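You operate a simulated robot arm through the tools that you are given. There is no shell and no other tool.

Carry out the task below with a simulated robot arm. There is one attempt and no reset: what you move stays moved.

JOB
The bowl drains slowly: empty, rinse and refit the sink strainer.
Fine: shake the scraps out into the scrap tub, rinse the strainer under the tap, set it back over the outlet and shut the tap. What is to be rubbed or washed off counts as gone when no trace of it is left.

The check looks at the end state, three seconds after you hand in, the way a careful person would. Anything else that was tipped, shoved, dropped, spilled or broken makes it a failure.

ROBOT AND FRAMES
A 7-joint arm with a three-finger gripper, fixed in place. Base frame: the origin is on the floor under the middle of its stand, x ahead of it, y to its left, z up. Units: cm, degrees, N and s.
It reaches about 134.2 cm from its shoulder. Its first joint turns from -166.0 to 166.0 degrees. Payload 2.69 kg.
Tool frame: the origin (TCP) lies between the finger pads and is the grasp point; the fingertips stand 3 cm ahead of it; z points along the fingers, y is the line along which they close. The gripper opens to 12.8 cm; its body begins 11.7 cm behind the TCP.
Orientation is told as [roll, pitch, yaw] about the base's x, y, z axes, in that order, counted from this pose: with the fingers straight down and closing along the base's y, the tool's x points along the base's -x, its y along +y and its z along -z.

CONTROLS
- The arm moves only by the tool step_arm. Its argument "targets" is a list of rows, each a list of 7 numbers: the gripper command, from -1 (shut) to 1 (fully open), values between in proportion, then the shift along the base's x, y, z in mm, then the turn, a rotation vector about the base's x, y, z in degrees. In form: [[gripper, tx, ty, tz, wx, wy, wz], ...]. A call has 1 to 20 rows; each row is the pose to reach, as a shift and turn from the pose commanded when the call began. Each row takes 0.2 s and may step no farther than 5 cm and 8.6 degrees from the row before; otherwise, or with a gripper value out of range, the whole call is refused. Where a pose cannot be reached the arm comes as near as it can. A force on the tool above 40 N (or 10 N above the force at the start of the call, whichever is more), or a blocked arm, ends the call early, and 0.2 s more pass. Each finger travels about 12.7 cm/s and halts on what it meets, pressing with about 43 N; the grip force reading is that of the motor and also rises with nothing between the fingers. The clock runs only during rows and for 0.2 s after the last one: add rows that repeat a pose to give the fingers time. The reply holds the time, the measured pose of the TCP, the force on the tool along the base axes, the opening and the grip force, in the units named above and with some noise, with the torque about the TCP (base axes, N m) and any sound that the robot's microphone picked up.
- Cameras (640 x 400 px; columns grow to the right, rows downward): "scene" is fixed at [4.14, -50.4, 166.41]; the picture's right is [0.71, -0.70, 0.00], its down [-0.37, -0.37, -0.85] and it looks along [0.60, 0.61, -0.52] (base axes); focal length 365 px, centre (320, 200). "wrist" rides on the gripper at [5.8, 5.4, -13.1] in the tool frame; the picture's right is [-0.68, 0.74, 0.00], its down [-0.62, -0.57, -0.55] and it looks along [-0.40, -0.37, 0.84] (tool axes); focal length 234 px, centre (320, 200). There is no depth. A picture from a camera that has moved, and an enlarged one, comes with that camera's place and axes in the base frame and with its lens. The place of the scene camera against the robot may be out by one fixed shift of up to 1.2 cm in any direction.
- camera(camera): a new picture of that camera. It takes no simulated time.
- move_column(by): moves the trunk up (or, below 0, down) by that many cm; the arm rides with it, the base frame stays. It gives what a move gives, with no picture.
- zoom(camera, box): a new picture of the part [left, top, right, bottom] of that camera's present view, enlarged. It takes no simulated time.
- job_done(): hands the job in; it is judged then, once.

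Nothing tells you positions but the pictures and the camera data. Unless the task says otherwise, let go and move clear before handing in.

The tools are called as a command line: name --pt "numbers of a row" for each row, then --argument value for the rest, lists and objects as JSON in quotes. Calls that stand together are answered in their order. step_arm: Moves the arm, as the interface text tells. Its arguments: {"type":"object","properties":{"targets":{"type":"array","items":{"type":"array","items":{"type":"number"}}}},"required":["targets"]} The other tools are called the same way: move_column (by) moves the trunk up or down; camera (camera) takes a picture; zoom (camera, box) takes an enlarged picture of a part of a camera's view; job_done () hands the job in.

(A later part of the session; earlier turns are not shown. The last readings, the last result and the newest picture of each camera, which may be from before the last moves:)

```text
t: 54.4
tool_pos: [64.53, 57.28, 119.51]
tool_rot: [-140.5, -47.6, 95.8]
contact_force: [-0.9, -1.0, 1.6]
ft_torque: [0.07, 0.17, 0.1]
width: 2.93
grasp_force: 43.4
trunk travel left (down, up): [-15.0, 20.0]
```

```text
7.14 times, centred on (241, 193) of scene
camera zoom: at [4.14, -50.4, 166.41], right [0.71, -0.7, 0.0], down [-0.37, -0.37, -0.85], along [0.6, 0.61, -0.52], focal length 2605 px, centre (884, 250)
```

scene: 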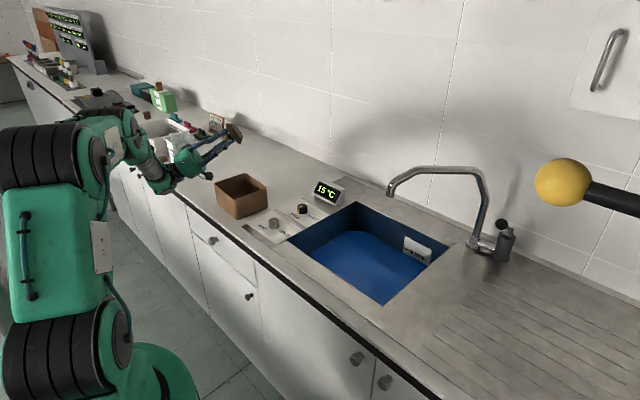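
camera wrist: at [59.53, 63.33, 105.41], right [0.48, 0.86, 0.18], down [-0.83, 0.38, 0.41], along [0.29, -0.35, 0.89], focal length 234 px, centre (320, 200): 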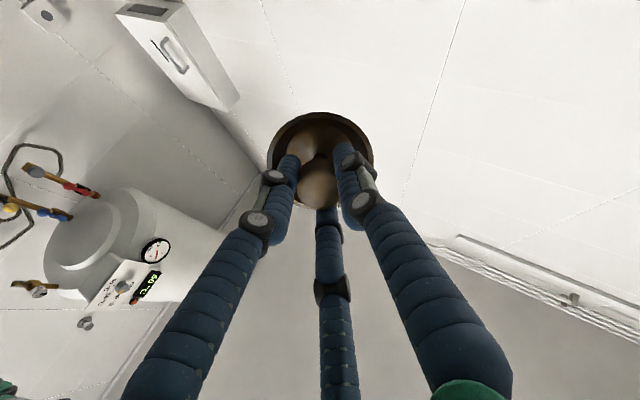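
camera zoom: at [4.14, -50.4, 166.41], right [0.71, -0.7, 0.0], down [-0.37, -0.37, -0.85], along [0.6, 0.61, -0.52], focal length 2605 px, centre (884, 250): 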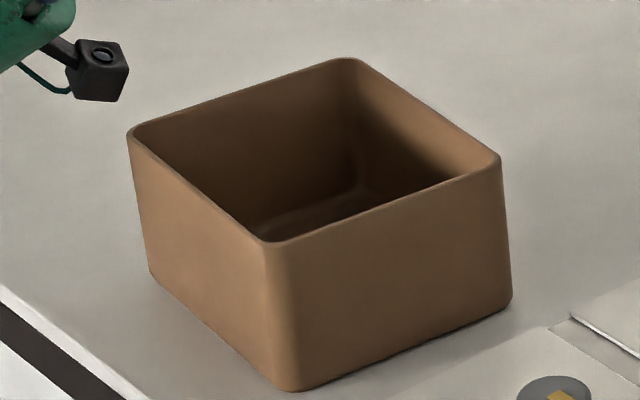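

The cup is empty apart from a brown film, and the view didn't change with more shaking. I'll look at the spout for a stream, then bring the hand back upright.

zoom --camera "scene" --box '[360, 170, 424, 290]'

step_arm --pt "-0.9 0 0 0 4.5 6 0" --pt "-0.9 0 0 0 9 12 0" --pt "-0.9 0 0 0 13.5 18 0" --pt "-0.9 0 0 0 18 24 0" --pt "-0.9 0 0 0 22.5 30 0" --pt "-0.9 0 0 5 27 36 0" --pt "-0.9 0 0 10 31.5 42 0" --pt "-0.9 0 0 15 36 48 0" --pt "-0.9 0 0 20 40.5 54 0" --pt "-0.9 0 0 25 45 60 0" --pt "-0.9 0 0 30 49.5 66 0" --pt "-0.9 0 0 30 54 72 0" --pt "-0.9 0 0 30 58.5 78 0" --pt "-0.9 0 0 30 63 84 0" --pt "-0.9 0 0 30 67.5 90 0" --pt "-0.9 0 0 30 72 96 0"

camera --camera "wrist"

camera --camera "scene"

```text
3.33 times, centred on (392, 230) of scene
camera zoom: at [4.14, -50.4, 166.41], right [0.71, -0.7, 0.0], down [-0.37, -0.37, -0.85], along [0.6, 0.61, -0.52], focal length 1216 px, centre (80, 100)
```

zoom: 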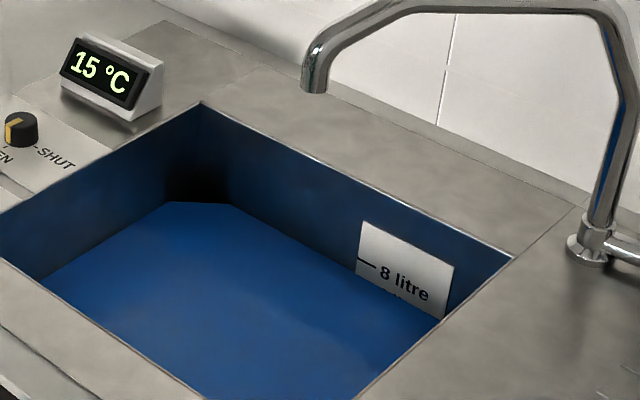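

```text
t: 57.8
tool_pos: [64.54, 57.67, 121.81]
tool_rot: [0.1, -1.4, -7.0]
contact_force: [0.7, -0.1, -0.7]
ft_torque: [-0.01, -0.03, -0.01]
width: 2.92
grasp_force: 43.3
trunk travel left (down, up): [-15.0, 20.0]
```

```text
taken
camera wrist: at [58.99, 63.83, 134.88], right [0.76, 0.65, 0.02], down [0.53, -0.64, 0.56], along [0.38, -0.42, -0.83], focal length 234 px, centre (320, 200)
```

wrist: 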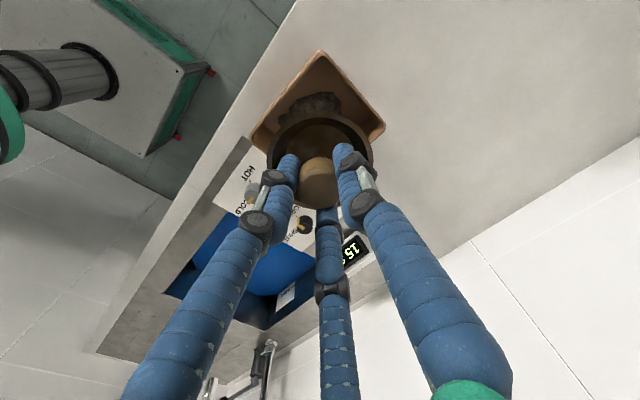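

```text
taken
```

scene: 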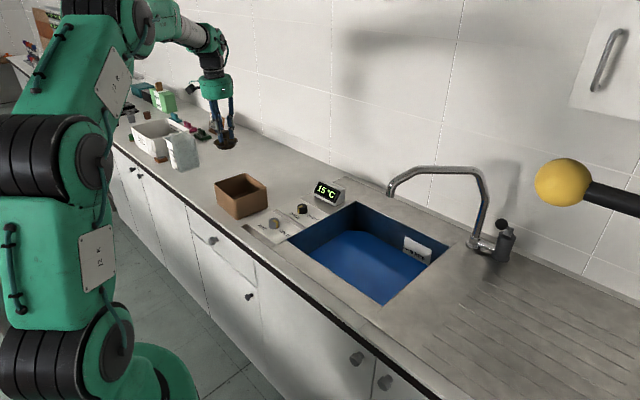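

Scraps are now in the tub. I'll confirm none landed outside and check what is left in the cup.

zoom --camera "wrist" --box '[230, 40, 400, 190]'

zoom --camera "scene" --box '[190, 130, 300, 240]'

zoom --camera "scene" --box '[300, 200, 460, 300]'

```text
2.67 times, centred on (315, 115) of wrist
camera zoom: at [58.99, 63.83, 134.88], right [0.76, 0.65, 0.02], down [0.53, -0.64, 0.56], along [0.38, -0.42, -0.83], focal length 624 px, centre (333, 427)
```

zoom: 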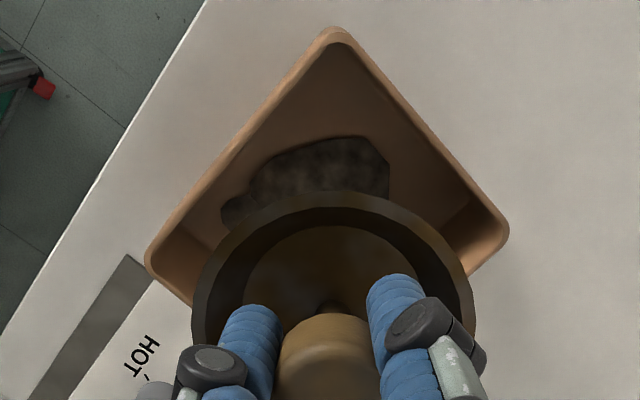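

```text
3.64 times, centred on (245, 185) of scene
camera zoom: at [4.14, -50.4, 166.41], right [0.71, -0.7, 0.0], down [-0.37, -0.37, -0.85], along [0.6, 0.61, -0.52], focal length 1326 px, centre (593, 254)
```

zoom: 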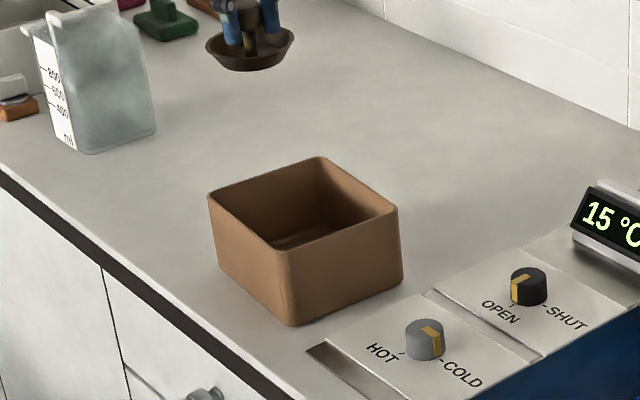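

```text
4.00 times, centred on (380, 250) of scene
camera zoom: at [4.14, -50.4, 166.41], right [0.71, -0.7, 0.0], down [-0.37, -0.37, -0.85], along [0.6, 0.61, -0.52], focal length 1459 px, centre (80, 0)
```

zoom: 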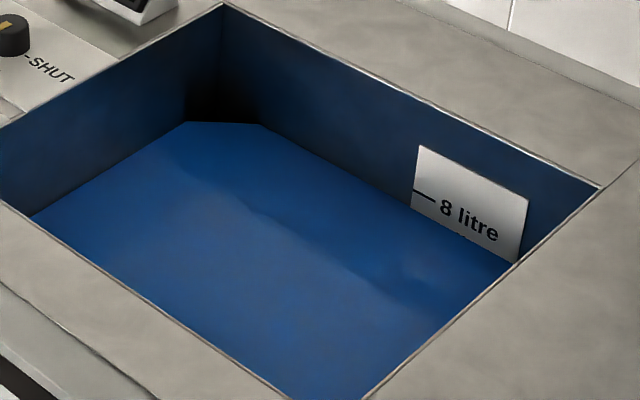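

The scraps are in the tub with nothing outside it, and the cup has only a brown film. Next I'll carry it back over the bowl and tilt it so the hand stays clear of the spout.

step_arm --pt "-0.9 8 -18 3 0 0 0" --pt "-0.9 22 -54 6 0 0 1" --pt "-0.9 38 -94 6 0 0 2" --pt "-0.9 54 -134 6 0 0 3" --pt "-0.9 70 -174 6 0 0 4" --pt "-0.9 86 -214 4 0 0 5" --pt "-0.9 102 -254 2 0 0 6" --pt "-0.9 118 -294 0 0 0 7" --pt "-0.9 134 -334 0 0 0 7" --pt "-0.9 150 -370 0 0 0 7"

step_arm --pt "-0.9 2 0 -10 -7.5 0 0" --pt "-0.9 4 0 -25 -15 0 0" --pt "-0.9 6 0 -45 -22.5 0 0" --pt "-0.9 8 0 -70 -30 0 0" --pt "-0.9 10 0 -100 -37.5 0 0" --pt "-0.9 12 0 -135 -45 0 0" --pt "-0.9 14 0 -170 -52.5 0 0" --pt "-0.9 16 0 -205 -55 0 0" --pt "-0.9 18 0 -230 -55 0 0"

camera --camera "scene"

camera --camera "wrist"

```text
t: 60.0
tool_pos: [79.22, 20.82, 121.98]
tool_rot: [0.0, -1.5, 0.0]
contact_force: [0.0, -0.4, -1.4]
ft_torque: [0.0, -0.01, -0.01]
width: 2.93
grasp_force: 43.1
trunk travel left (down, up): [-15.0, 20.0]
```

```text
t: 62.0
tool_pos: [81.35, 20.71, 99.16]
tool_rot: [-54.9, -0.8, 1.3]
contact_force: [0.7, 0.4, -0.8]
ft_torque: [0.03, 0.0, -0.04]
width: 2.96
grasp_force: 43.1
trunk travel left (down, up): [-15.0, 20.0]
```

```text
taken
```

scene: 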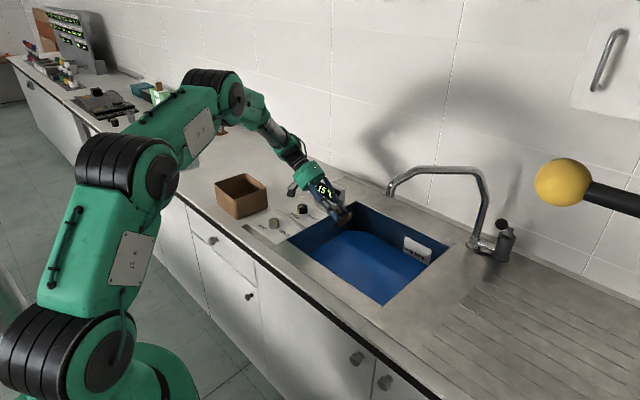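

```text
taken
camera wrist: at [75.22, 34.41, 102.16], right [0.68, 0.44, -0.59], down [0.6, 0.14, 0.79], along [0.43, -0.89, -0.17], focal length 234 px, centre (320, 200)
```

wrist: 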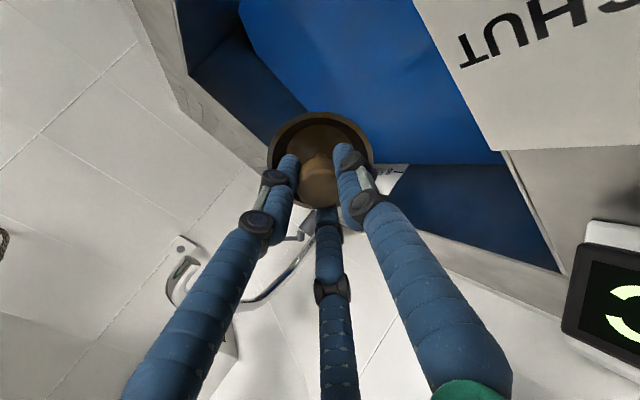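

The pose is clear of everything. I'll slide the cup toward -y until it sits under the outlet.

step_arm --pt "-0.9 3 -35 -5 0 0 0" --pt "-0.9 6 -75 -10 0 0 0" --pt "-0.9 8 -115 -15 0 0 0" --pt "-0.9 8 -150 -15 0 0 0" --pt "-0.9 8 -165 -15 0 0 0"

camera --camera "scene"

camera --camera "wrist"

zoom --camera "scene" --box '[340, 160, 440, 260]'

```text
t: 63.2
tool_pos: [82.14, 4.16, 97.79]
tool_rot: [-55.0, -0.9, 1.3]
contact_force: [-0.3, 0.3, -0.1]
ft_torque: [0.05, -0.01, -0.01]
width: 2.95
grasp_force: 43.2
trunk travel left (down, up): [-15.0, 20.0]
```

```text
taken
```

scene: 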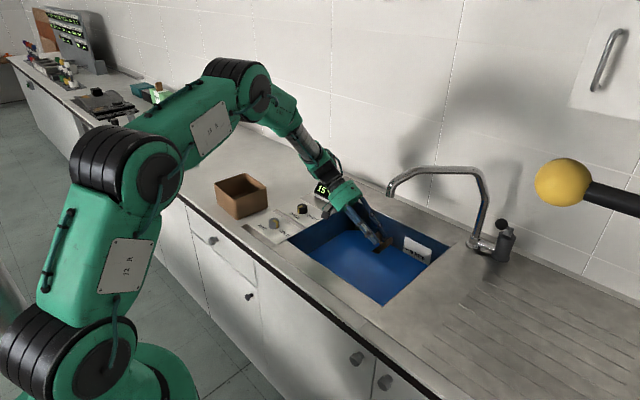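

```text
taken
camera wrist: at [75.79, 17.91, 100.77], right [0.68, 0.44, -0.59], down [0.6, 0.14, 0.79], along [0.43, -0.89, -0.17], focal length 234 px, centre (320, 200)
```

wrist: 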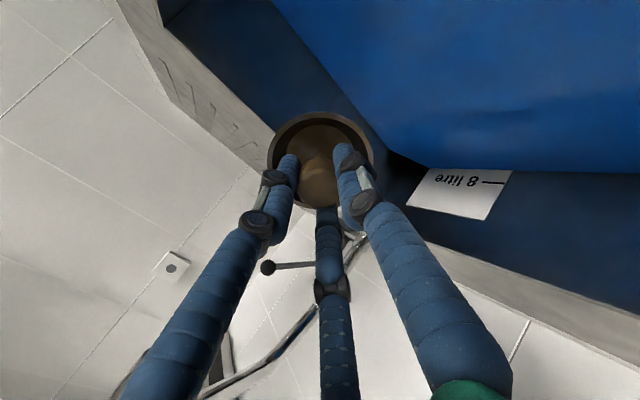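

```text
4.00 times, centred on (390, 210) of scene
camera zoom: at [4.14, -50.4, 166.41], right [0.71, -0.7, 0.0], down [-0.37, -0.37, -0.85], along [0.6, 0.61, -0.52], focal length 1459 px, centre (40, 160)
```

zoom: 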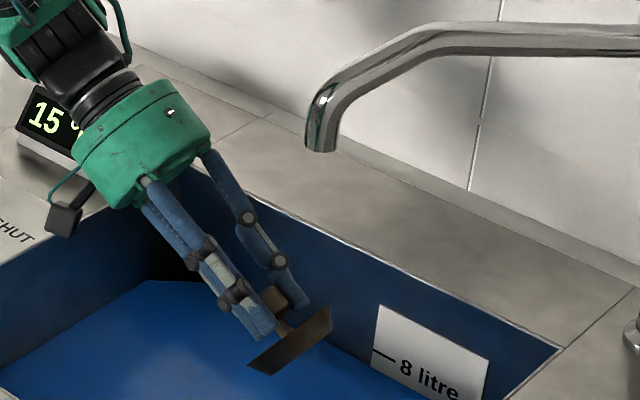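

By projection the cup sits right under the outlet, though no stream is drawn. I'll sweep it around under the outlet for a few seconds and then check the film.

step_arm --pt "-0.9 0 0 0 0 0 0" --pt "-0.9 0 0 0 0 0 0" --pt "-0.9 10 0 0 0 0 0" --pt "-0.9 20 0 0 0 0 0" --pt "-0.9 10 10 0 0 0 0" --pt "-0.9 0 18 0 0 0 0" --pt "-0.9 -10 10 0 0 0 0" --pt "-0.9 -20 0 0 0 0 0" --pt "-0.9 -10 -10 0 0 0 0" --pt "-0.9 0 -18 0 0 0 0" --pt "-0.9 0 -10 0 0 0 0" --pt "-0.9 0 0 0 0 0 0"

zoom --camera "wrist" --box '[256, 100, 384, 220]'

zoom --camera "scene" --box '[340, 160, 440, 260]'

```text
t: 65.8
tool_pos: [82.03, 4.14, 97.78]
tool_rot: [-55.0, -0.8, 1.3]
contact_force: [-0.2, 0.2, -1.1]
ft_torque: [0.01, -0.02, -0.02]
width: 2.95
grasp_force: 43.3
trunk travel left (down, up): [-15.0, 20.0]
```

```text
3.33 times, centred on (320, 160) of wrist
camera zoom: at [75.92, 17.86, 100.74], right [0.68, 0.44, -0.59], down [0.6, 0.14, 0.79], along [0.43, -0.89, -0.17], focal length 781 px, centre (320, 333)
```

zoom: 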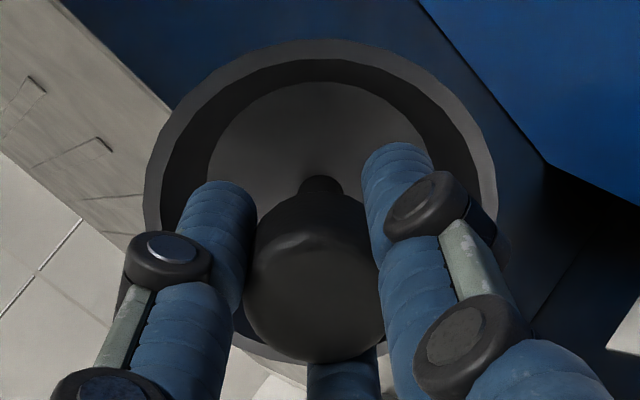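

```text
4.00 times, centred on (390, 210) of scene
camera zoom: at [4.14, -50.4, 166.41], right [0.71, -0.7, 0.0], down [-0.37, -0.37, -0.85], along [0.6, 0.61, -0.52], focal length 1459 px, centre (40, 160)
```

zoom: 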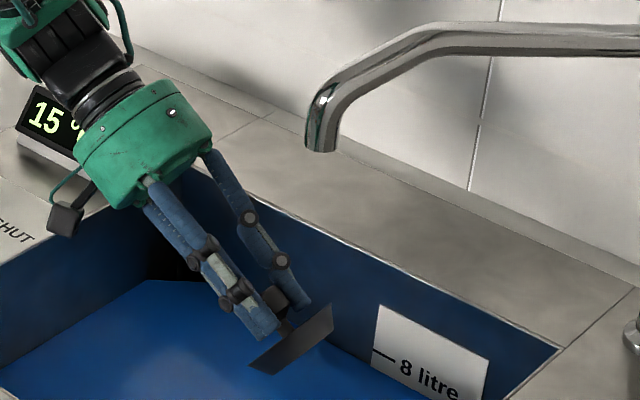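

The brown film has washed off and the strainer is plain grey now. I'll rinse a few more seconds, including around the rim and knob, to be thorough.

step_arm --pt "-0.9 15 0 0 0 0 0" --pt "-0.9 30 -10 0 0 0 0" --pt "-0.9 20 -30 0 0 0 0" --pt "-0.9 0 -40 0 0 0 0" --pt "-0.9 -20 -30 0 0 0 0" --pt "-0.9 -30 -10 0 0 0 0" --pt "-0.9 -20 10 0 0 0 0" --pt "-0.9 0 20 0 0 0 0" --pt "-0.9 20 10 0 0 0 0" --pt "-0.9 10 0 0 0 0 0" --pt "-0.9 0 0 0 0 0 0" --pt "-0.9 0 0 0 -8 0 0" --pt "-0.9 0 0 0 -16 0 0" --pt "-0.9 0 0 0 -16 0 0" --pt "-0.9 0 0 0 -8 0 0" --pt "-0.9 0 0 0 0 0 0"

zoom --camera "wrist" --box '[256, 100, 384, 220]'

zoom --camera "scene" --box '[365, 225, 405, 265]'

zoom --camera "scene" --box '[300, 200, 460, 300]'

```text
t: 69.2
tool_pos: [82.11, 4.34, 97.65]
tool_rot: [-54.9, -0.8, 1.2]
contact_force: [0.3, -0.5, -0.2]
ft_torque: [0.03, -0.02, -0.03]
width: 2.95
grasp_force: 42.9
trunk travel left (down, up): [-15.0, 20.0]
```

```text
3.33 times, centred on (320, 160) of wrist
camera zoom: at [75.89, 17.97, 100.6], right [0.68, 0.44, -0.59], down [0.6, 0.14, 0.79], along [0.43, -0.89, -0.17], focal length 781 px, centre (320, 333)
```

zoom: 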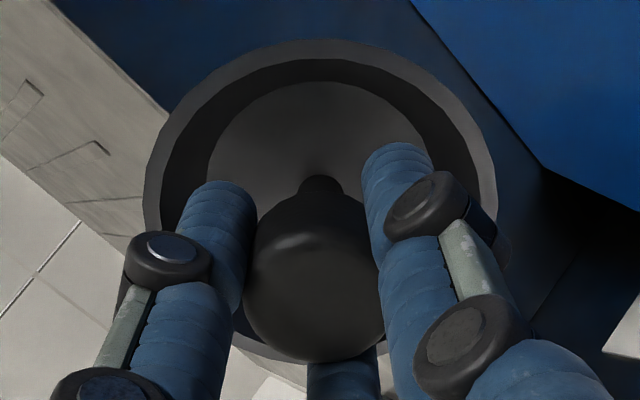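

```text
10.00 times, centred on (385, 245) of scene
camera zoom: at [4.14, -50.4, 166.41], right [0.71, -0.7, 0.0], down [-0.37, -0.37, -0.85], along [0.6, 0.61, -0.52], focal length 3647 px, centre (-330, -250)
```

zoom: 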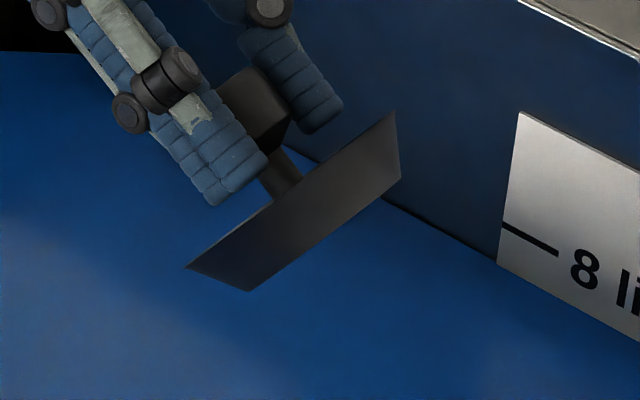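

```text
4.00 times, centred on (380, 250) of scene
camera zoom: at [4.14, -50.4, 166.41], right [0.71, -0.7, 0.0], down [-0.37, -0.37, -0.85], along [0.6, 0.61, -0.52], focal length 1459 px, centre (80, 0)
```

zoom: 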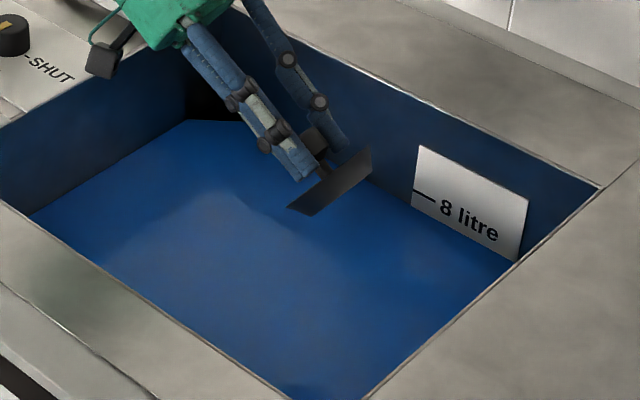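

The strainer is clean. I'll back it out from under the spout, bring the hand upright again and position it over the outlet at (89.6, 17.2).

step_arm --pt "-0.9 0 35 5 0 0 0" --pt "-0.9 5 75 15 0 0 0" --pt "-0.9 15 110 30 7.5 0 0" --pt "-0.9 30 125 50 15 0 0" --pt "-0.9 45 128 70 22.5 0 0" --pt "-0.9 60 128 85 30 0 0" --pt "-0.9 70 128 90 37.5 0 0" --pt "-0.9 75 128 90 45 0 0" --pt "-0.9 75 128 90 52.5 0 0" --pt "-0.9 75 128 90 55 0 0" --pt "-0.9 75 128 90 55 0 0"

camera --camera "wrist"

zoom --camera "scene" --box '[335, 175, 385, 215]'

zoom --camera "wrist" --box '[250, 95, 394, 215]'

```text
t: 71.6
tool_pos: [89.72, 16.87, 106.49]
tool_rot: [0.1, -1.5, 0.0]
contact_force: [-0.1, -0.4, -0.8]
ft_torque: [0.01, 0.01, 0.02]
width: 2.93
grasp_force: 43.3
trunk travel left (down, up): [-15.0, 20.0]
```

```text
taken
camera wrist: at [83.54, 22.37, 119.45], right [0.68, 0.74, 0.02], down [0.6, -0.57, 0.56], along [0.43, -0.37, -0.83], focal length 234 px, centre (320, 200)
```

wrist: 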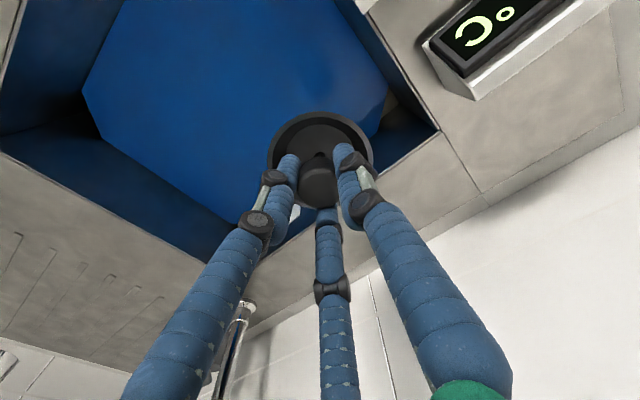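

```text
10.00 times, centred on (360, 195) of scene
camera zoom: at [4.14, -50.4, 166.41], right [0.71, -0.7, 0.0], down [-0.37, -0.37, -0.85], along [0.6, 0.61, -0.52], focal length 3647 px, centre (-80, 250)
```

zoom: 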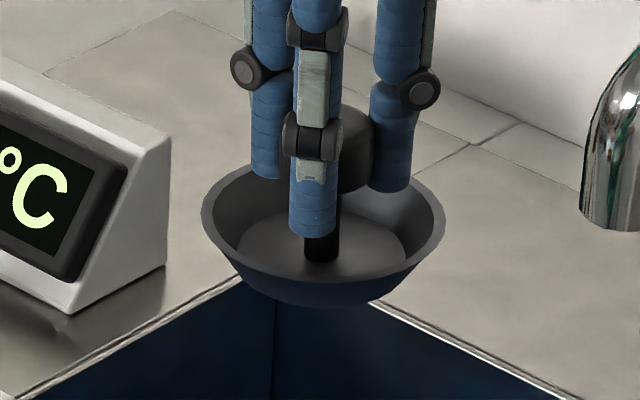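

```text
3.33 times, centred on (322, 155) of wrist
camera zoom: at [83.54, 22.37, 119.45], right [0.68, 0.74, 0.02], down [0.6, -0.57, 0.56], along [0.43, -0.37, -0.83], focal length 781 px, centre (313, 350)
```

zoom: 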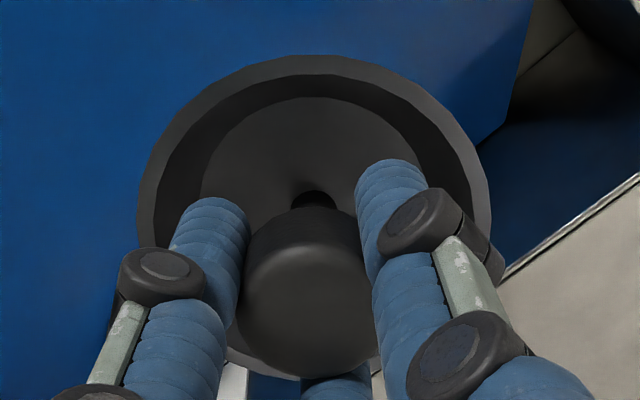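

The strainer is clean inside and out and still held squarely. I'll level it and lower it onto the outlet, slowing near the bottom.

step_arm --pt "-0.9 -1 3 -30 0 1.5 0" --pt "-0.9 -1 3 -70 0 1.5 0" --pt "-0.9 -1 3 -110 0 1.5 0" --pt "-0.9 -1 3 -150 0 1.5 0" --pt "-0.9 -1 3 -185 0 1.5 0" --pt "-0.9 -1 3 -210 0 1.5 0" --pt "-0.9 -1 3 -225 0 1.5 0" --pt "-0.9 -1 3 -232 0 1.5 0"

camera --camera "wrist"

camera --camera "scene"

```text
t: 73.4
tool_pos: [89.58, 17.17, 83.46]
tool_rot: [0.1, 0.0, 0.0]
contact_force: [0.0, 0.1, -0.3]
ft_torque: [0.0, -0.01, 0.02]
width: 2.93
grasp_force: 42.9
trunk travel left (down, up): [-15.0, 20.0]
```

```text
taken
camera wrist: at [83.58, 22.61, 96.45], right [0.68, 0.74, 0.0], down [0.62, -0.57, 0.55], along [0.4, -0.37, -0.84], focal length 234 px, centre (320, 200)
```

wrist: 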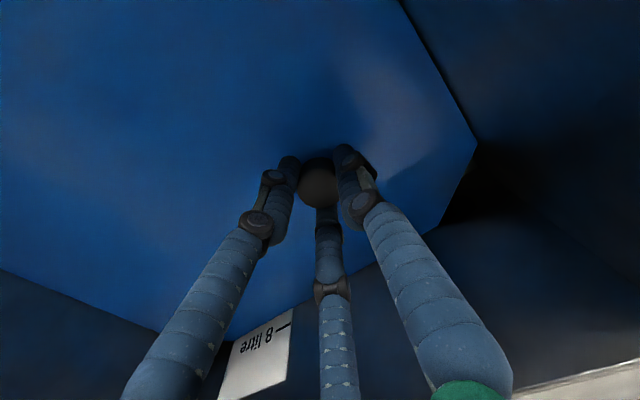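

```text
taken
```

scene: 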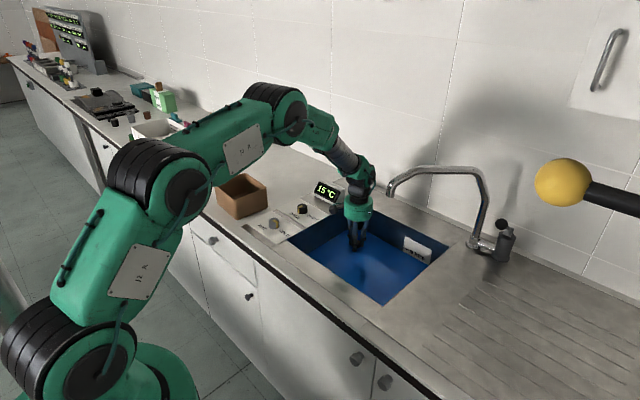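

No contact yet at z 83.5, just above where it stood. I'll go down in small steps and watch for a touch.

step_arm --pt "-0.9 0 0 -4 0 0 0" --pt "-0.9 0 0 -7 0 0 0" --pt "-0.9 0 0 -10 0 0 0" --pt "-0.9 0 0 -10 0 0 0"

step_arm --pt "-0.9 0 0 -3 0 0 0" --pt "-0.9 0 0 -3 0 0 0"

```text
t: 74.4
tool_pos: [89.56, 17.34, 82.64]
tool_rot: [0.2, -0.3, 0.0]
contact_force: [-2.6, -2.4, 13.9]
ft_torque: [-0.13, 0.19, 0.02]
width: 2.94
grasp_force: 43.2
trunk travel left (down, up): [-15.0, 20.0]
```

```text
t: 75.0
tool_pos: [89.6, 17.4, 82.72]
tool_rot: [0.2, -0.4, 0.0]
contact_force: [-2.9, -3.5, 35.4]
ft_torque: [-0.15, 0.22, 0.0]
width: 2.94
grasp_force: 43.1
trunk travel left (down, up): [-15.0, 20.0]
```

It touches down at z≈82.7, close to the original height. I'll relax the push and open the fingers.

step_arm --pt "-0.9 0 0 4 0 0 0" --pt "-0.9 0 0 5 0 0 0"

step_arm --pt "-0.5 0 0 0 0 0 0" --pt "-0.2 0 0 0 0 0 0" --pt "0.2 0 0 0 0 0 0" --pt "0.2 0 0 0 0 0 0" --pt "0.2 0 0 30 0 0 0" --pt "0.2 0 0 70 0 0 0" --pt "0.2 0 0 110 0 0 0" --pt "0.2 0 0 150 0 0 0"

camera --camera "wrist"

zoom --camera "scene" --box '[300, 200, 460, 300]'

```text
t: 75.6
tool_pos: [89.41, 17.46, 82.58]
tool_rot: [0.1, 0.1, 0.0]
contact_force: [3.9, 2.9, 13.4]
ft_torque: [0.2, -0.45, 0.03]
width: 2.89
grasp_force: 42.8
trunk travel left (down, up): [-15.0, 20.0]
```

```text
t: 77.4
tool_pos: [89.27, 17.49, 97.43]
tool_rot: [0.0, 0.1, -0.1]
contact_force: [-1.1, 1.1, 0.5]
ft_torque: [0.04, -0.01, -0.01]
width: 7.68
grasp_force: 0.0
trunk travel left (down, up): [-15.0, 20.0]
```

```text
taken
camera wrist: at [83.42, 22.77, 110.54], right [0.68, 0.74, 0.0], down [0.62, -0.57, 0.55], along [0.4, -0.37, -0.84], focal length 234 px, centre (320, 200)
```

wrist: 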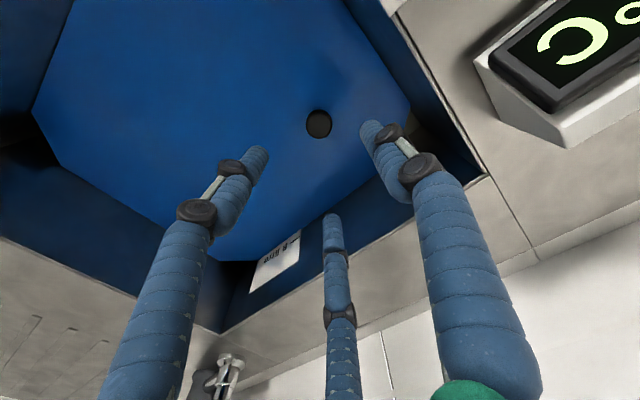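

```text
4.00 times, centred on (380, 250) of scene
camera zoom: at [4.14, -50.4, 166.41], right [0.71, -0.7, 0.0], down [-0.37, -0.37, -0.85], along [0.6, 0.61, -0.52], focal length 1459 px, centre (80, 0)
```

zoom: 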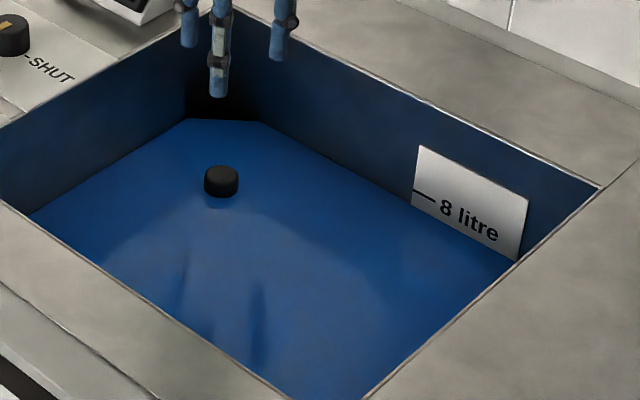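

The strainer stands in the water, but my knob estimate is slightly off from where it was originally. I'll measure more precisely.

zoom --camera "wrist" --box '[287, 103, 351, 143]'

zoom --camera "scene" --box '[325, 220, 390, 270]'

```text
10.00 times, centred on (319, 123) of wrist
camera zoom: at [83.42, 22.77, 110.54], right [0.68, 0.74, 0.0], down [0.62, -0.57, 0.55], along [0.4, -0.37, -0.84], focal length 2342 px, centre (330, 970)
```

zoom: 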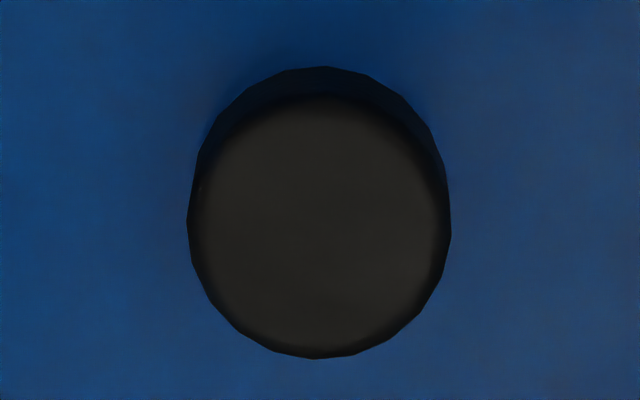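

```text
8.00 times, centred on (358, 245) of scene
camera zoom: at [4.14, -50.4, 166.41], right [0.71, -0.7, 0.0], down [-0.37, -0.37, -0.85], along [0.6, 0.61, -0.52], focal length 2918 px, centre (20, -160)
```

zoom: 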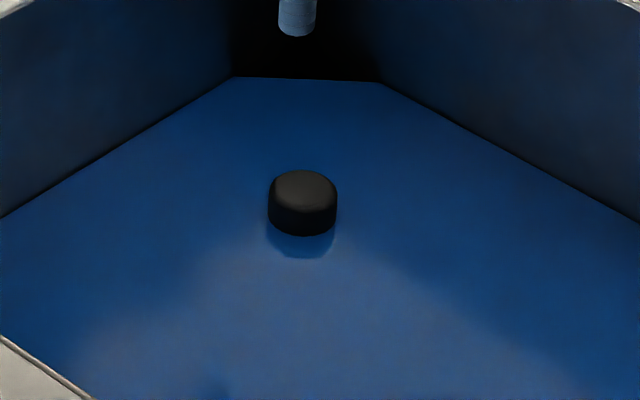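

The knob seems to have shifted by under 1 cm on release. The bowl is still slowly filling, so I'll shut the tap first and check the strainer's seat once the water drops. I'll go over the spout to the raised lever.

step_arm --pt "0.2 0 0 45 0 0 0" --pt "-0.3 0 0 90 0 0 0" --pt "-1 0 0 140 0 0 0" --pt "-1 0 0 190 0 0 0" --pt "-1 0 0 240 0 0 0" --pt "-1 0 0 290 0 0 0" --pt "-1 0 -20 330 0 0 0" --pt "-1 8 -60 345 0 0 0" --pt "-1 16 -105 345 0 0 0" --pt "-1 24 -150 345 0 0 0" --pt "-1 32 -195 345 0 0 0" --pt "-1 40 -240 345 0 0 0" --pt "-1 48 -285 345 0 0 0" --pt "-1 56 -330 345 0 0 0" --pt "-1 64 -375 345 0 0 0" --pt "-1 72 -415 345 0 0 0" --pt "-1 78 -440 335 0 0 0"

camera --camera "wrist"

camera --camera "scene"

```text
t: 81.0
tool_pos: [97.2, -26.84, 131.17]
tool_rot: [0.1, 0.1, 0.0]
contact_force: [0.5, -0.5, 0.8]
ft_torque: [0.0, -0.05, 0.02]
width: 0.18
grasp_force: 31.5
trunk travel left (down, up): [-15.0, 20.0]
```

```text
taken
camera wrist: at [91.34, -21.47, 144.28], right [0.68, 0.74, 0.0], down [0.61, -0.57, 0.55], along [0.4, -0.37, -0.84], focal length 234 px, centre (320, 200)
```

wrist: 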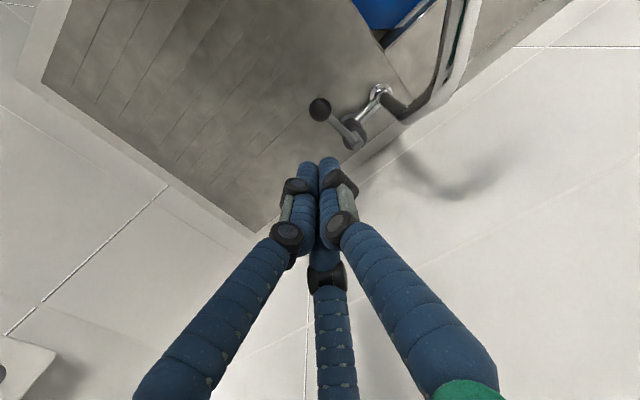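

```text
taken
```

scene: 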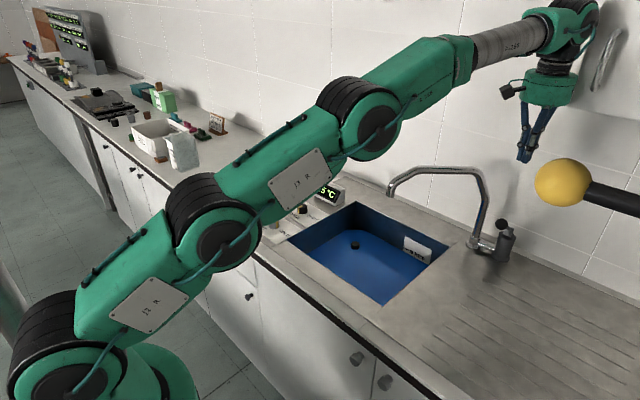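

The lever ball is just ahead below, at about (97, -26.5, 109.5). I'll press it down along its arc with the closed fingertips.

step_arm --pt "-1 0 3 -50 0 0 0" --pt "-1 0 3 -95 0 0 0" --pt "-1 0 3 -135 0 0 0" --pt "-1 0 3 -155 0 0 0"

camera --camera "wrist"

zoom --camera "scene" --box '[440, 150, 540, 260]'

```text
t: 82.0
tool_pos: [97.25, -26.49, 115.53]
tool_rot: [0.1, -0.1, 0.0]
contact_force: [0.0, -0.3, 0.3]
ft_torque: [0.0, 0.04, 0.01]
width: 0.19
grasp_force: 31.4
trunk travel left (down, up): [-15.0, 20.0]
```

```text
taken
camera wrist: at [91.49, -21.13, 128.55], right [0.68, 0.74, 0.0], down [0.62, -0.57, 0.55], along [0.4, -0.37, -0.84], focal length 234 px, centre (320, 200)
```

wrist: 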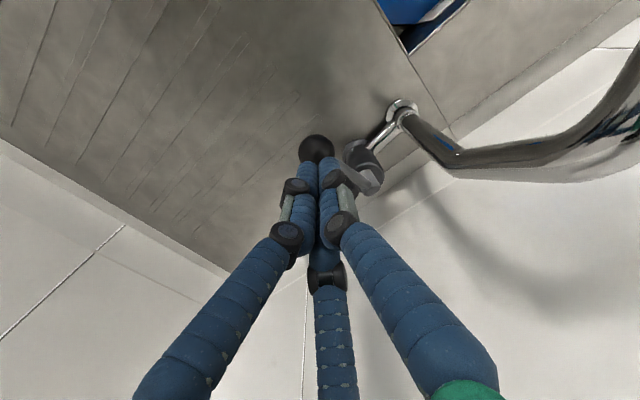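

```text
3.64 times, centred on (490, 205) of scene
camera zoom: at [4.14, -50.4, 166.41], right [0.71, -0.7, 0.0], down [-0.37, -0.37, -0.85], along [0.6, 0.61, -0.52], focal length 1326 px, centre (-298, 182)
```

zoom: 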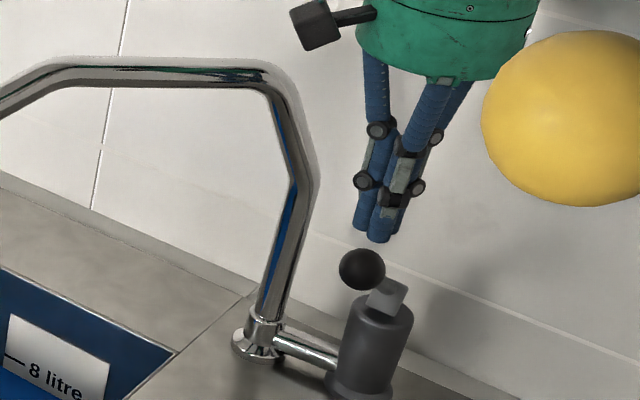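

The fingertips are right above the ball, so I'll press down now.

step_arm --pt "-1 -5 1 -15 0 0 0" --pt "-1 -8 1 -30 0 0 0" --pt "-1 -12 1 -45 0 0 0" --pt "-1 -16 1 -60 0 0 0" --pt "-1 -19 1 -72 0 0 0" --pt "-1 -20 1 -80 0 0 0" --pt "-1 -20 1 -84 0 0 0"

camera --camera "wrist"

zoom --camera "scene" --box '[440, 150, 540, 260]'

zoom --camera "scene" --box '[300, 170, 460, 300]'

```text
t: 83.6
tool_pos: [95.28, -26.36, 107.19]
tool_rot: [0.1, 0.0, 0.0]
contact_force: [0.2, -0.4, -0.1]
ft_torque: [-0.01, 0.02, 0.02]
width: 0.22
grasp_force: 31.7
trunk travel left (down, up): [-15.0, 20.0]
```

```text
taken
camera wrist: at [89.37, -20.9, 120.26], right [0.68, 0.74, 0.0], down [0.62, -0.57, 0.55], along [0.4, -0.37, -0.84], focal length 234 px, centre (320, 200)
```

wrist: 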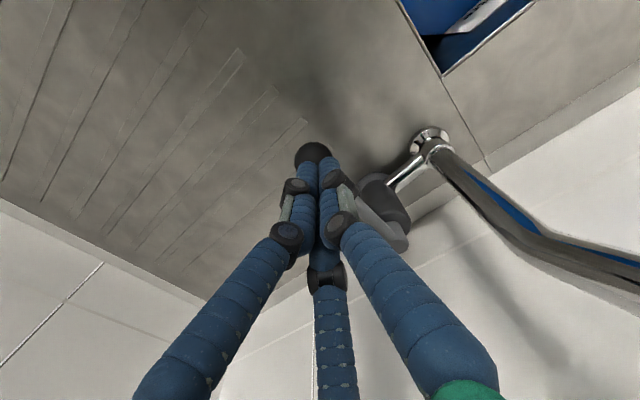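

```text
3.64 times, centred on (490, 205) of scene
camera zoom: at [4.14, -50.4, 166.41], right [0.71, -0.7, 0.0], down [-0.37, -0.37, -0.85], along [0.6, 0.61, -0.52], focal length 1326 px, centre (-298, 182)
```

zoom: 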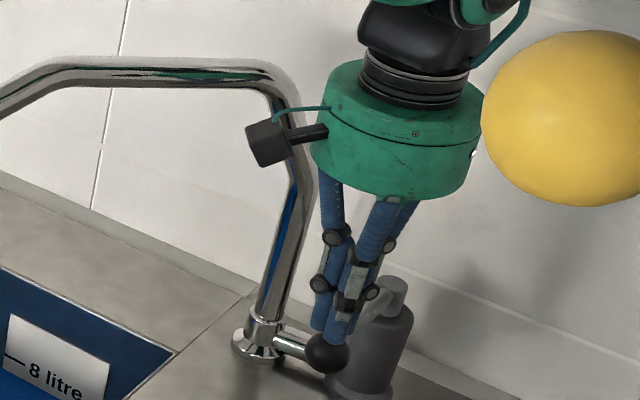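

```text
3.08 times, centred on (380, 235) of scene
camera zoom: at [4.14, -50.4, 166.41], right [0.71, -0.7, 0.0], down [-0.37, -0.37, -0.85], along [0.6, 0.61, -0.52], focal length 1122 px, centre (135, 92)
```

zoom: 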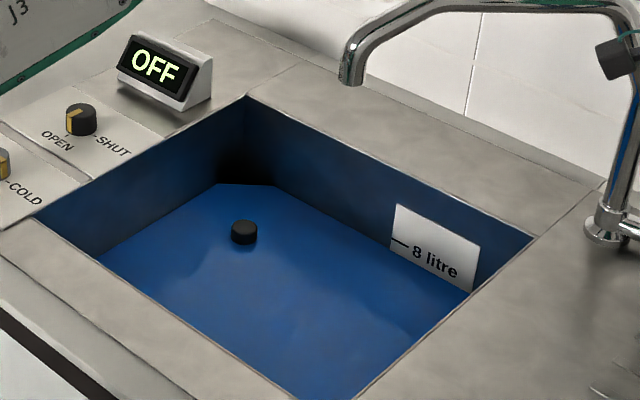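

The display reads OFF and the lever is back in its original position. I'll lift away and go back over the bowl to check the strainer as the water drains.

step_arm --pt "-1 0 0 30 0 0 0" --pt "-1 0 0 75 0 0 0" --pt "-1 0 0 120 0 0 0" --pt "-1 0 0 165 0 0 0" --pt "-1 0 0 210 0 0 0" --pt "-1 0 0 240 0 0 0" --pt "-1 -8 40 240 0 0 0" --pt "-1 -16 85 240 0 0 0" --pt "-1 -24 130 240 0 0 0" --pt "-1 -32 175 240 0 0 0" --pt "-1 -40 220 240 0 0 0" --pt "-1 -48 265 240 0 0 0" --pt "-1 -56 310 240 0 0 0" --pt "-1 -64 355 240 0 0 0" --pt "-1 -70 400 240 0 0 0" --pt "0.3 -75 440 240 0 0 0" --pt "0.3 -75 440 240 0 0 0" --pt "0.3 -75 440 240 0 0 0" --pt "0.3 -75 440 240 0 0 0" --pt "0.3 -75 440 240 0 0 0"

camera --camera "scene"

zoom --camera "scene" --box '[300, 170, 460, 300]'

camera --camera "wrist"

```text
t: 87.8
tool_pos: [87.83, 17.4, 131.13]
tool_rot: [0.1, 0.0, 0.0]
contact_force: [0.3, 0.2, -0.1]
ft_torque: [-0.02, 0.0, 0.02]
width: 8.29
grasp_force: 0.0
trunk travel left (down, up): [-15.0, 20.0]
```

```text
taken
```

scene: 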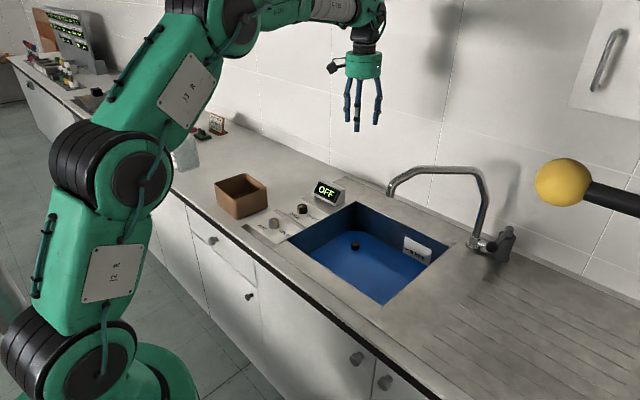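

```text
3.08 times, centred on (380, 235) of scene
camera zoom: at [4.14, -50.4, 166.41], right [0.71, -0.7, 0.0], down [-0.37, -0.37, -0.85], along [0.6, 0.61, -0.52], focal length 1122 px, centre (135, 92)
```

zoom: 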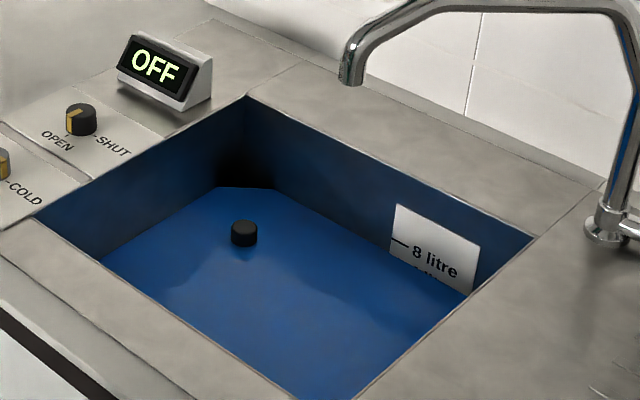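

```text
taken
camera wrist: at [81.91, 22.78, 144.17], right [0.68, 0.74, 0.0], down [0.62, -0.57, 0.55], along [0.4, -0.37, -0.84], focal length 234 px, centre (320, 200)
```

wrist: 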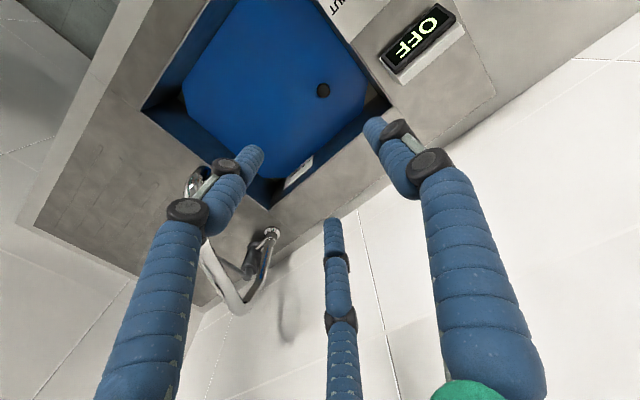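

The level is dropping now. I'll wait for the water to go down so the strainer's seat can be seen.

step_arm --pt "0.3 0 0 0 0 0 0" --pt "0.3 0 0 0 0 0 0" --pt "0.3 0 0 0 0 0 0" --pt "0.3 0 0 0 0 0 0" --pt "0.3 0 0 0 0 0 0" --pt "0.3 0 0 0 0 0 0" --pt "0.3 0 0 0 0 0 0" --pt "0.3 0 0 0 0 0 0" --pt "0.3 0 0 0 0 0 0" --pt "0.3 0 0 0 0 0 0" --pt "0.3 0 0 0 0 0 0" --pt "0.3 0 0 0 0 0 0" --pt "0.3 0 0 0 0 0 0" --pt "0.3 0 0 0 0 0 0" --pt "0.3 0 0 0 0 0 0" --pt "0.3 0 0 0 0 0 0" --pt "0.3 0 0 0 0 0 0" --pt "0.3 0 0 0 0 0 0" --pt "0.3 0 0 0 0 0 0" --pt "0.3 0 0 0 0 0 0"

step_arm --pt "0.3 0 0 0 0 0 0" --pt "0.3 0 0 0 0 0 0" --pt "0.3 0 0 0 0 0 0" --pt "0.3 0 0 0 0 0 0" --pt "0.3 0 0 0 0 0 0" --pt "0.3 0 0 0 0 0 0" --pt "0.3 0 0 0 0 0 0" --pt "0.3 0 0 0 0 0 0" --pt "0.3 0 0 0 0 0 0" --pt "0.3 0 0 0 0 0 0" --pt "0.3 0 0 0 0 0 0" --pt "0.3 0 0 0 0 0 0" --pt "0.3 0 0 0 0 0 0" --pt "0.3 0 0 0 0 0 0" --pt "0.3 0 0 0 0 0 0" --pt "0.3 0 0 0 0 0 0" --pt "0.3 0 0 0 0 0 0" --pt "0.3 0 0 0 0 0 0" --pt "0.3 0 0 0 0 0 0" --pt "0.3 0 0 0 0 0 0"

zoom --camera "scene" --box '[300, 170, 460, 300]'

zoom --camera "wrist" --box '[275, 60, 371, 120]'

```text
t: 92.0
tool_pos: [87.69, 17.3, 131.14]
tool_rot: [0.0, 0.0, -0.1]
contact_force: [0.4, -0.7, 0.1]
ft_torque: [0.02, 0.01, 0.01]
width: 8.32
grasp_force: 0.0
trunk travel left (down, up): [-15.0, 20.0]
```

```text
t: 96.2
tool_pos: [87.85, 17.36, 131.1]
tool_rot: [0.0, 0.0, 0.0]
contact_force: [-0.2, -0.6, 0.2]
ft_torque: [0.0, 0.02, 0.0]
width: 8.28
grasp_force: 0.1
trunk travel left (down, up): [-15.0, 20.0]
```

```text
3.08 times, centred on (380, 235) of scene
camera zoom: at [4.14, -50.4, 166.41], right [0.71, -0.7, 0.0], down [-0.37, -0.37, -0.85], along [0.6, 0.61, -0.52], focal length 1122 px, centre (135, 92)
```

zoom: 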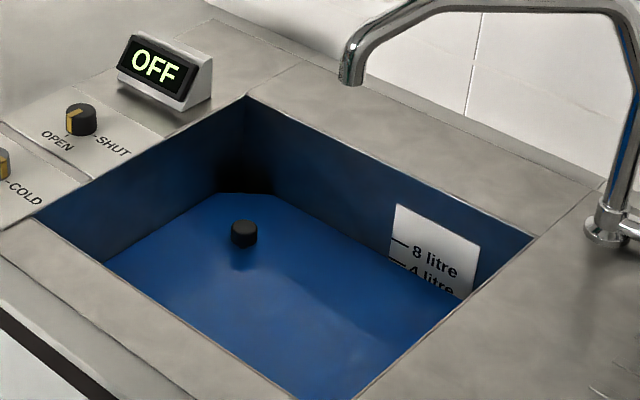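

```text
6.67 times, centred on (323, 90) of wrist
camera zoom: at [81.91, 22.76, 144.17], right [0.68, 0.74, 0.0], down [0.62, -0.57, 0.55], along [0.4, -0.37, -0.84], focal length 1561 px, centre (300, 933)
```

zoom: 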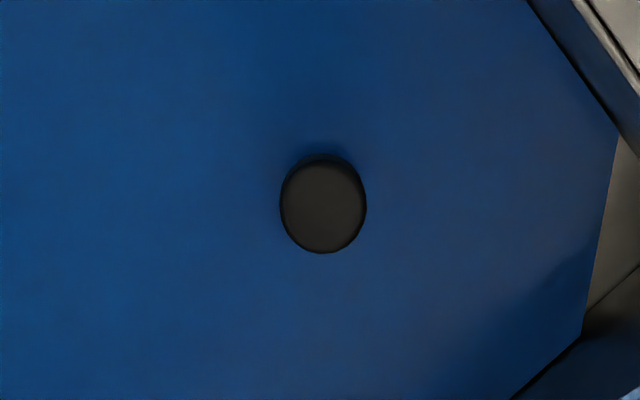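

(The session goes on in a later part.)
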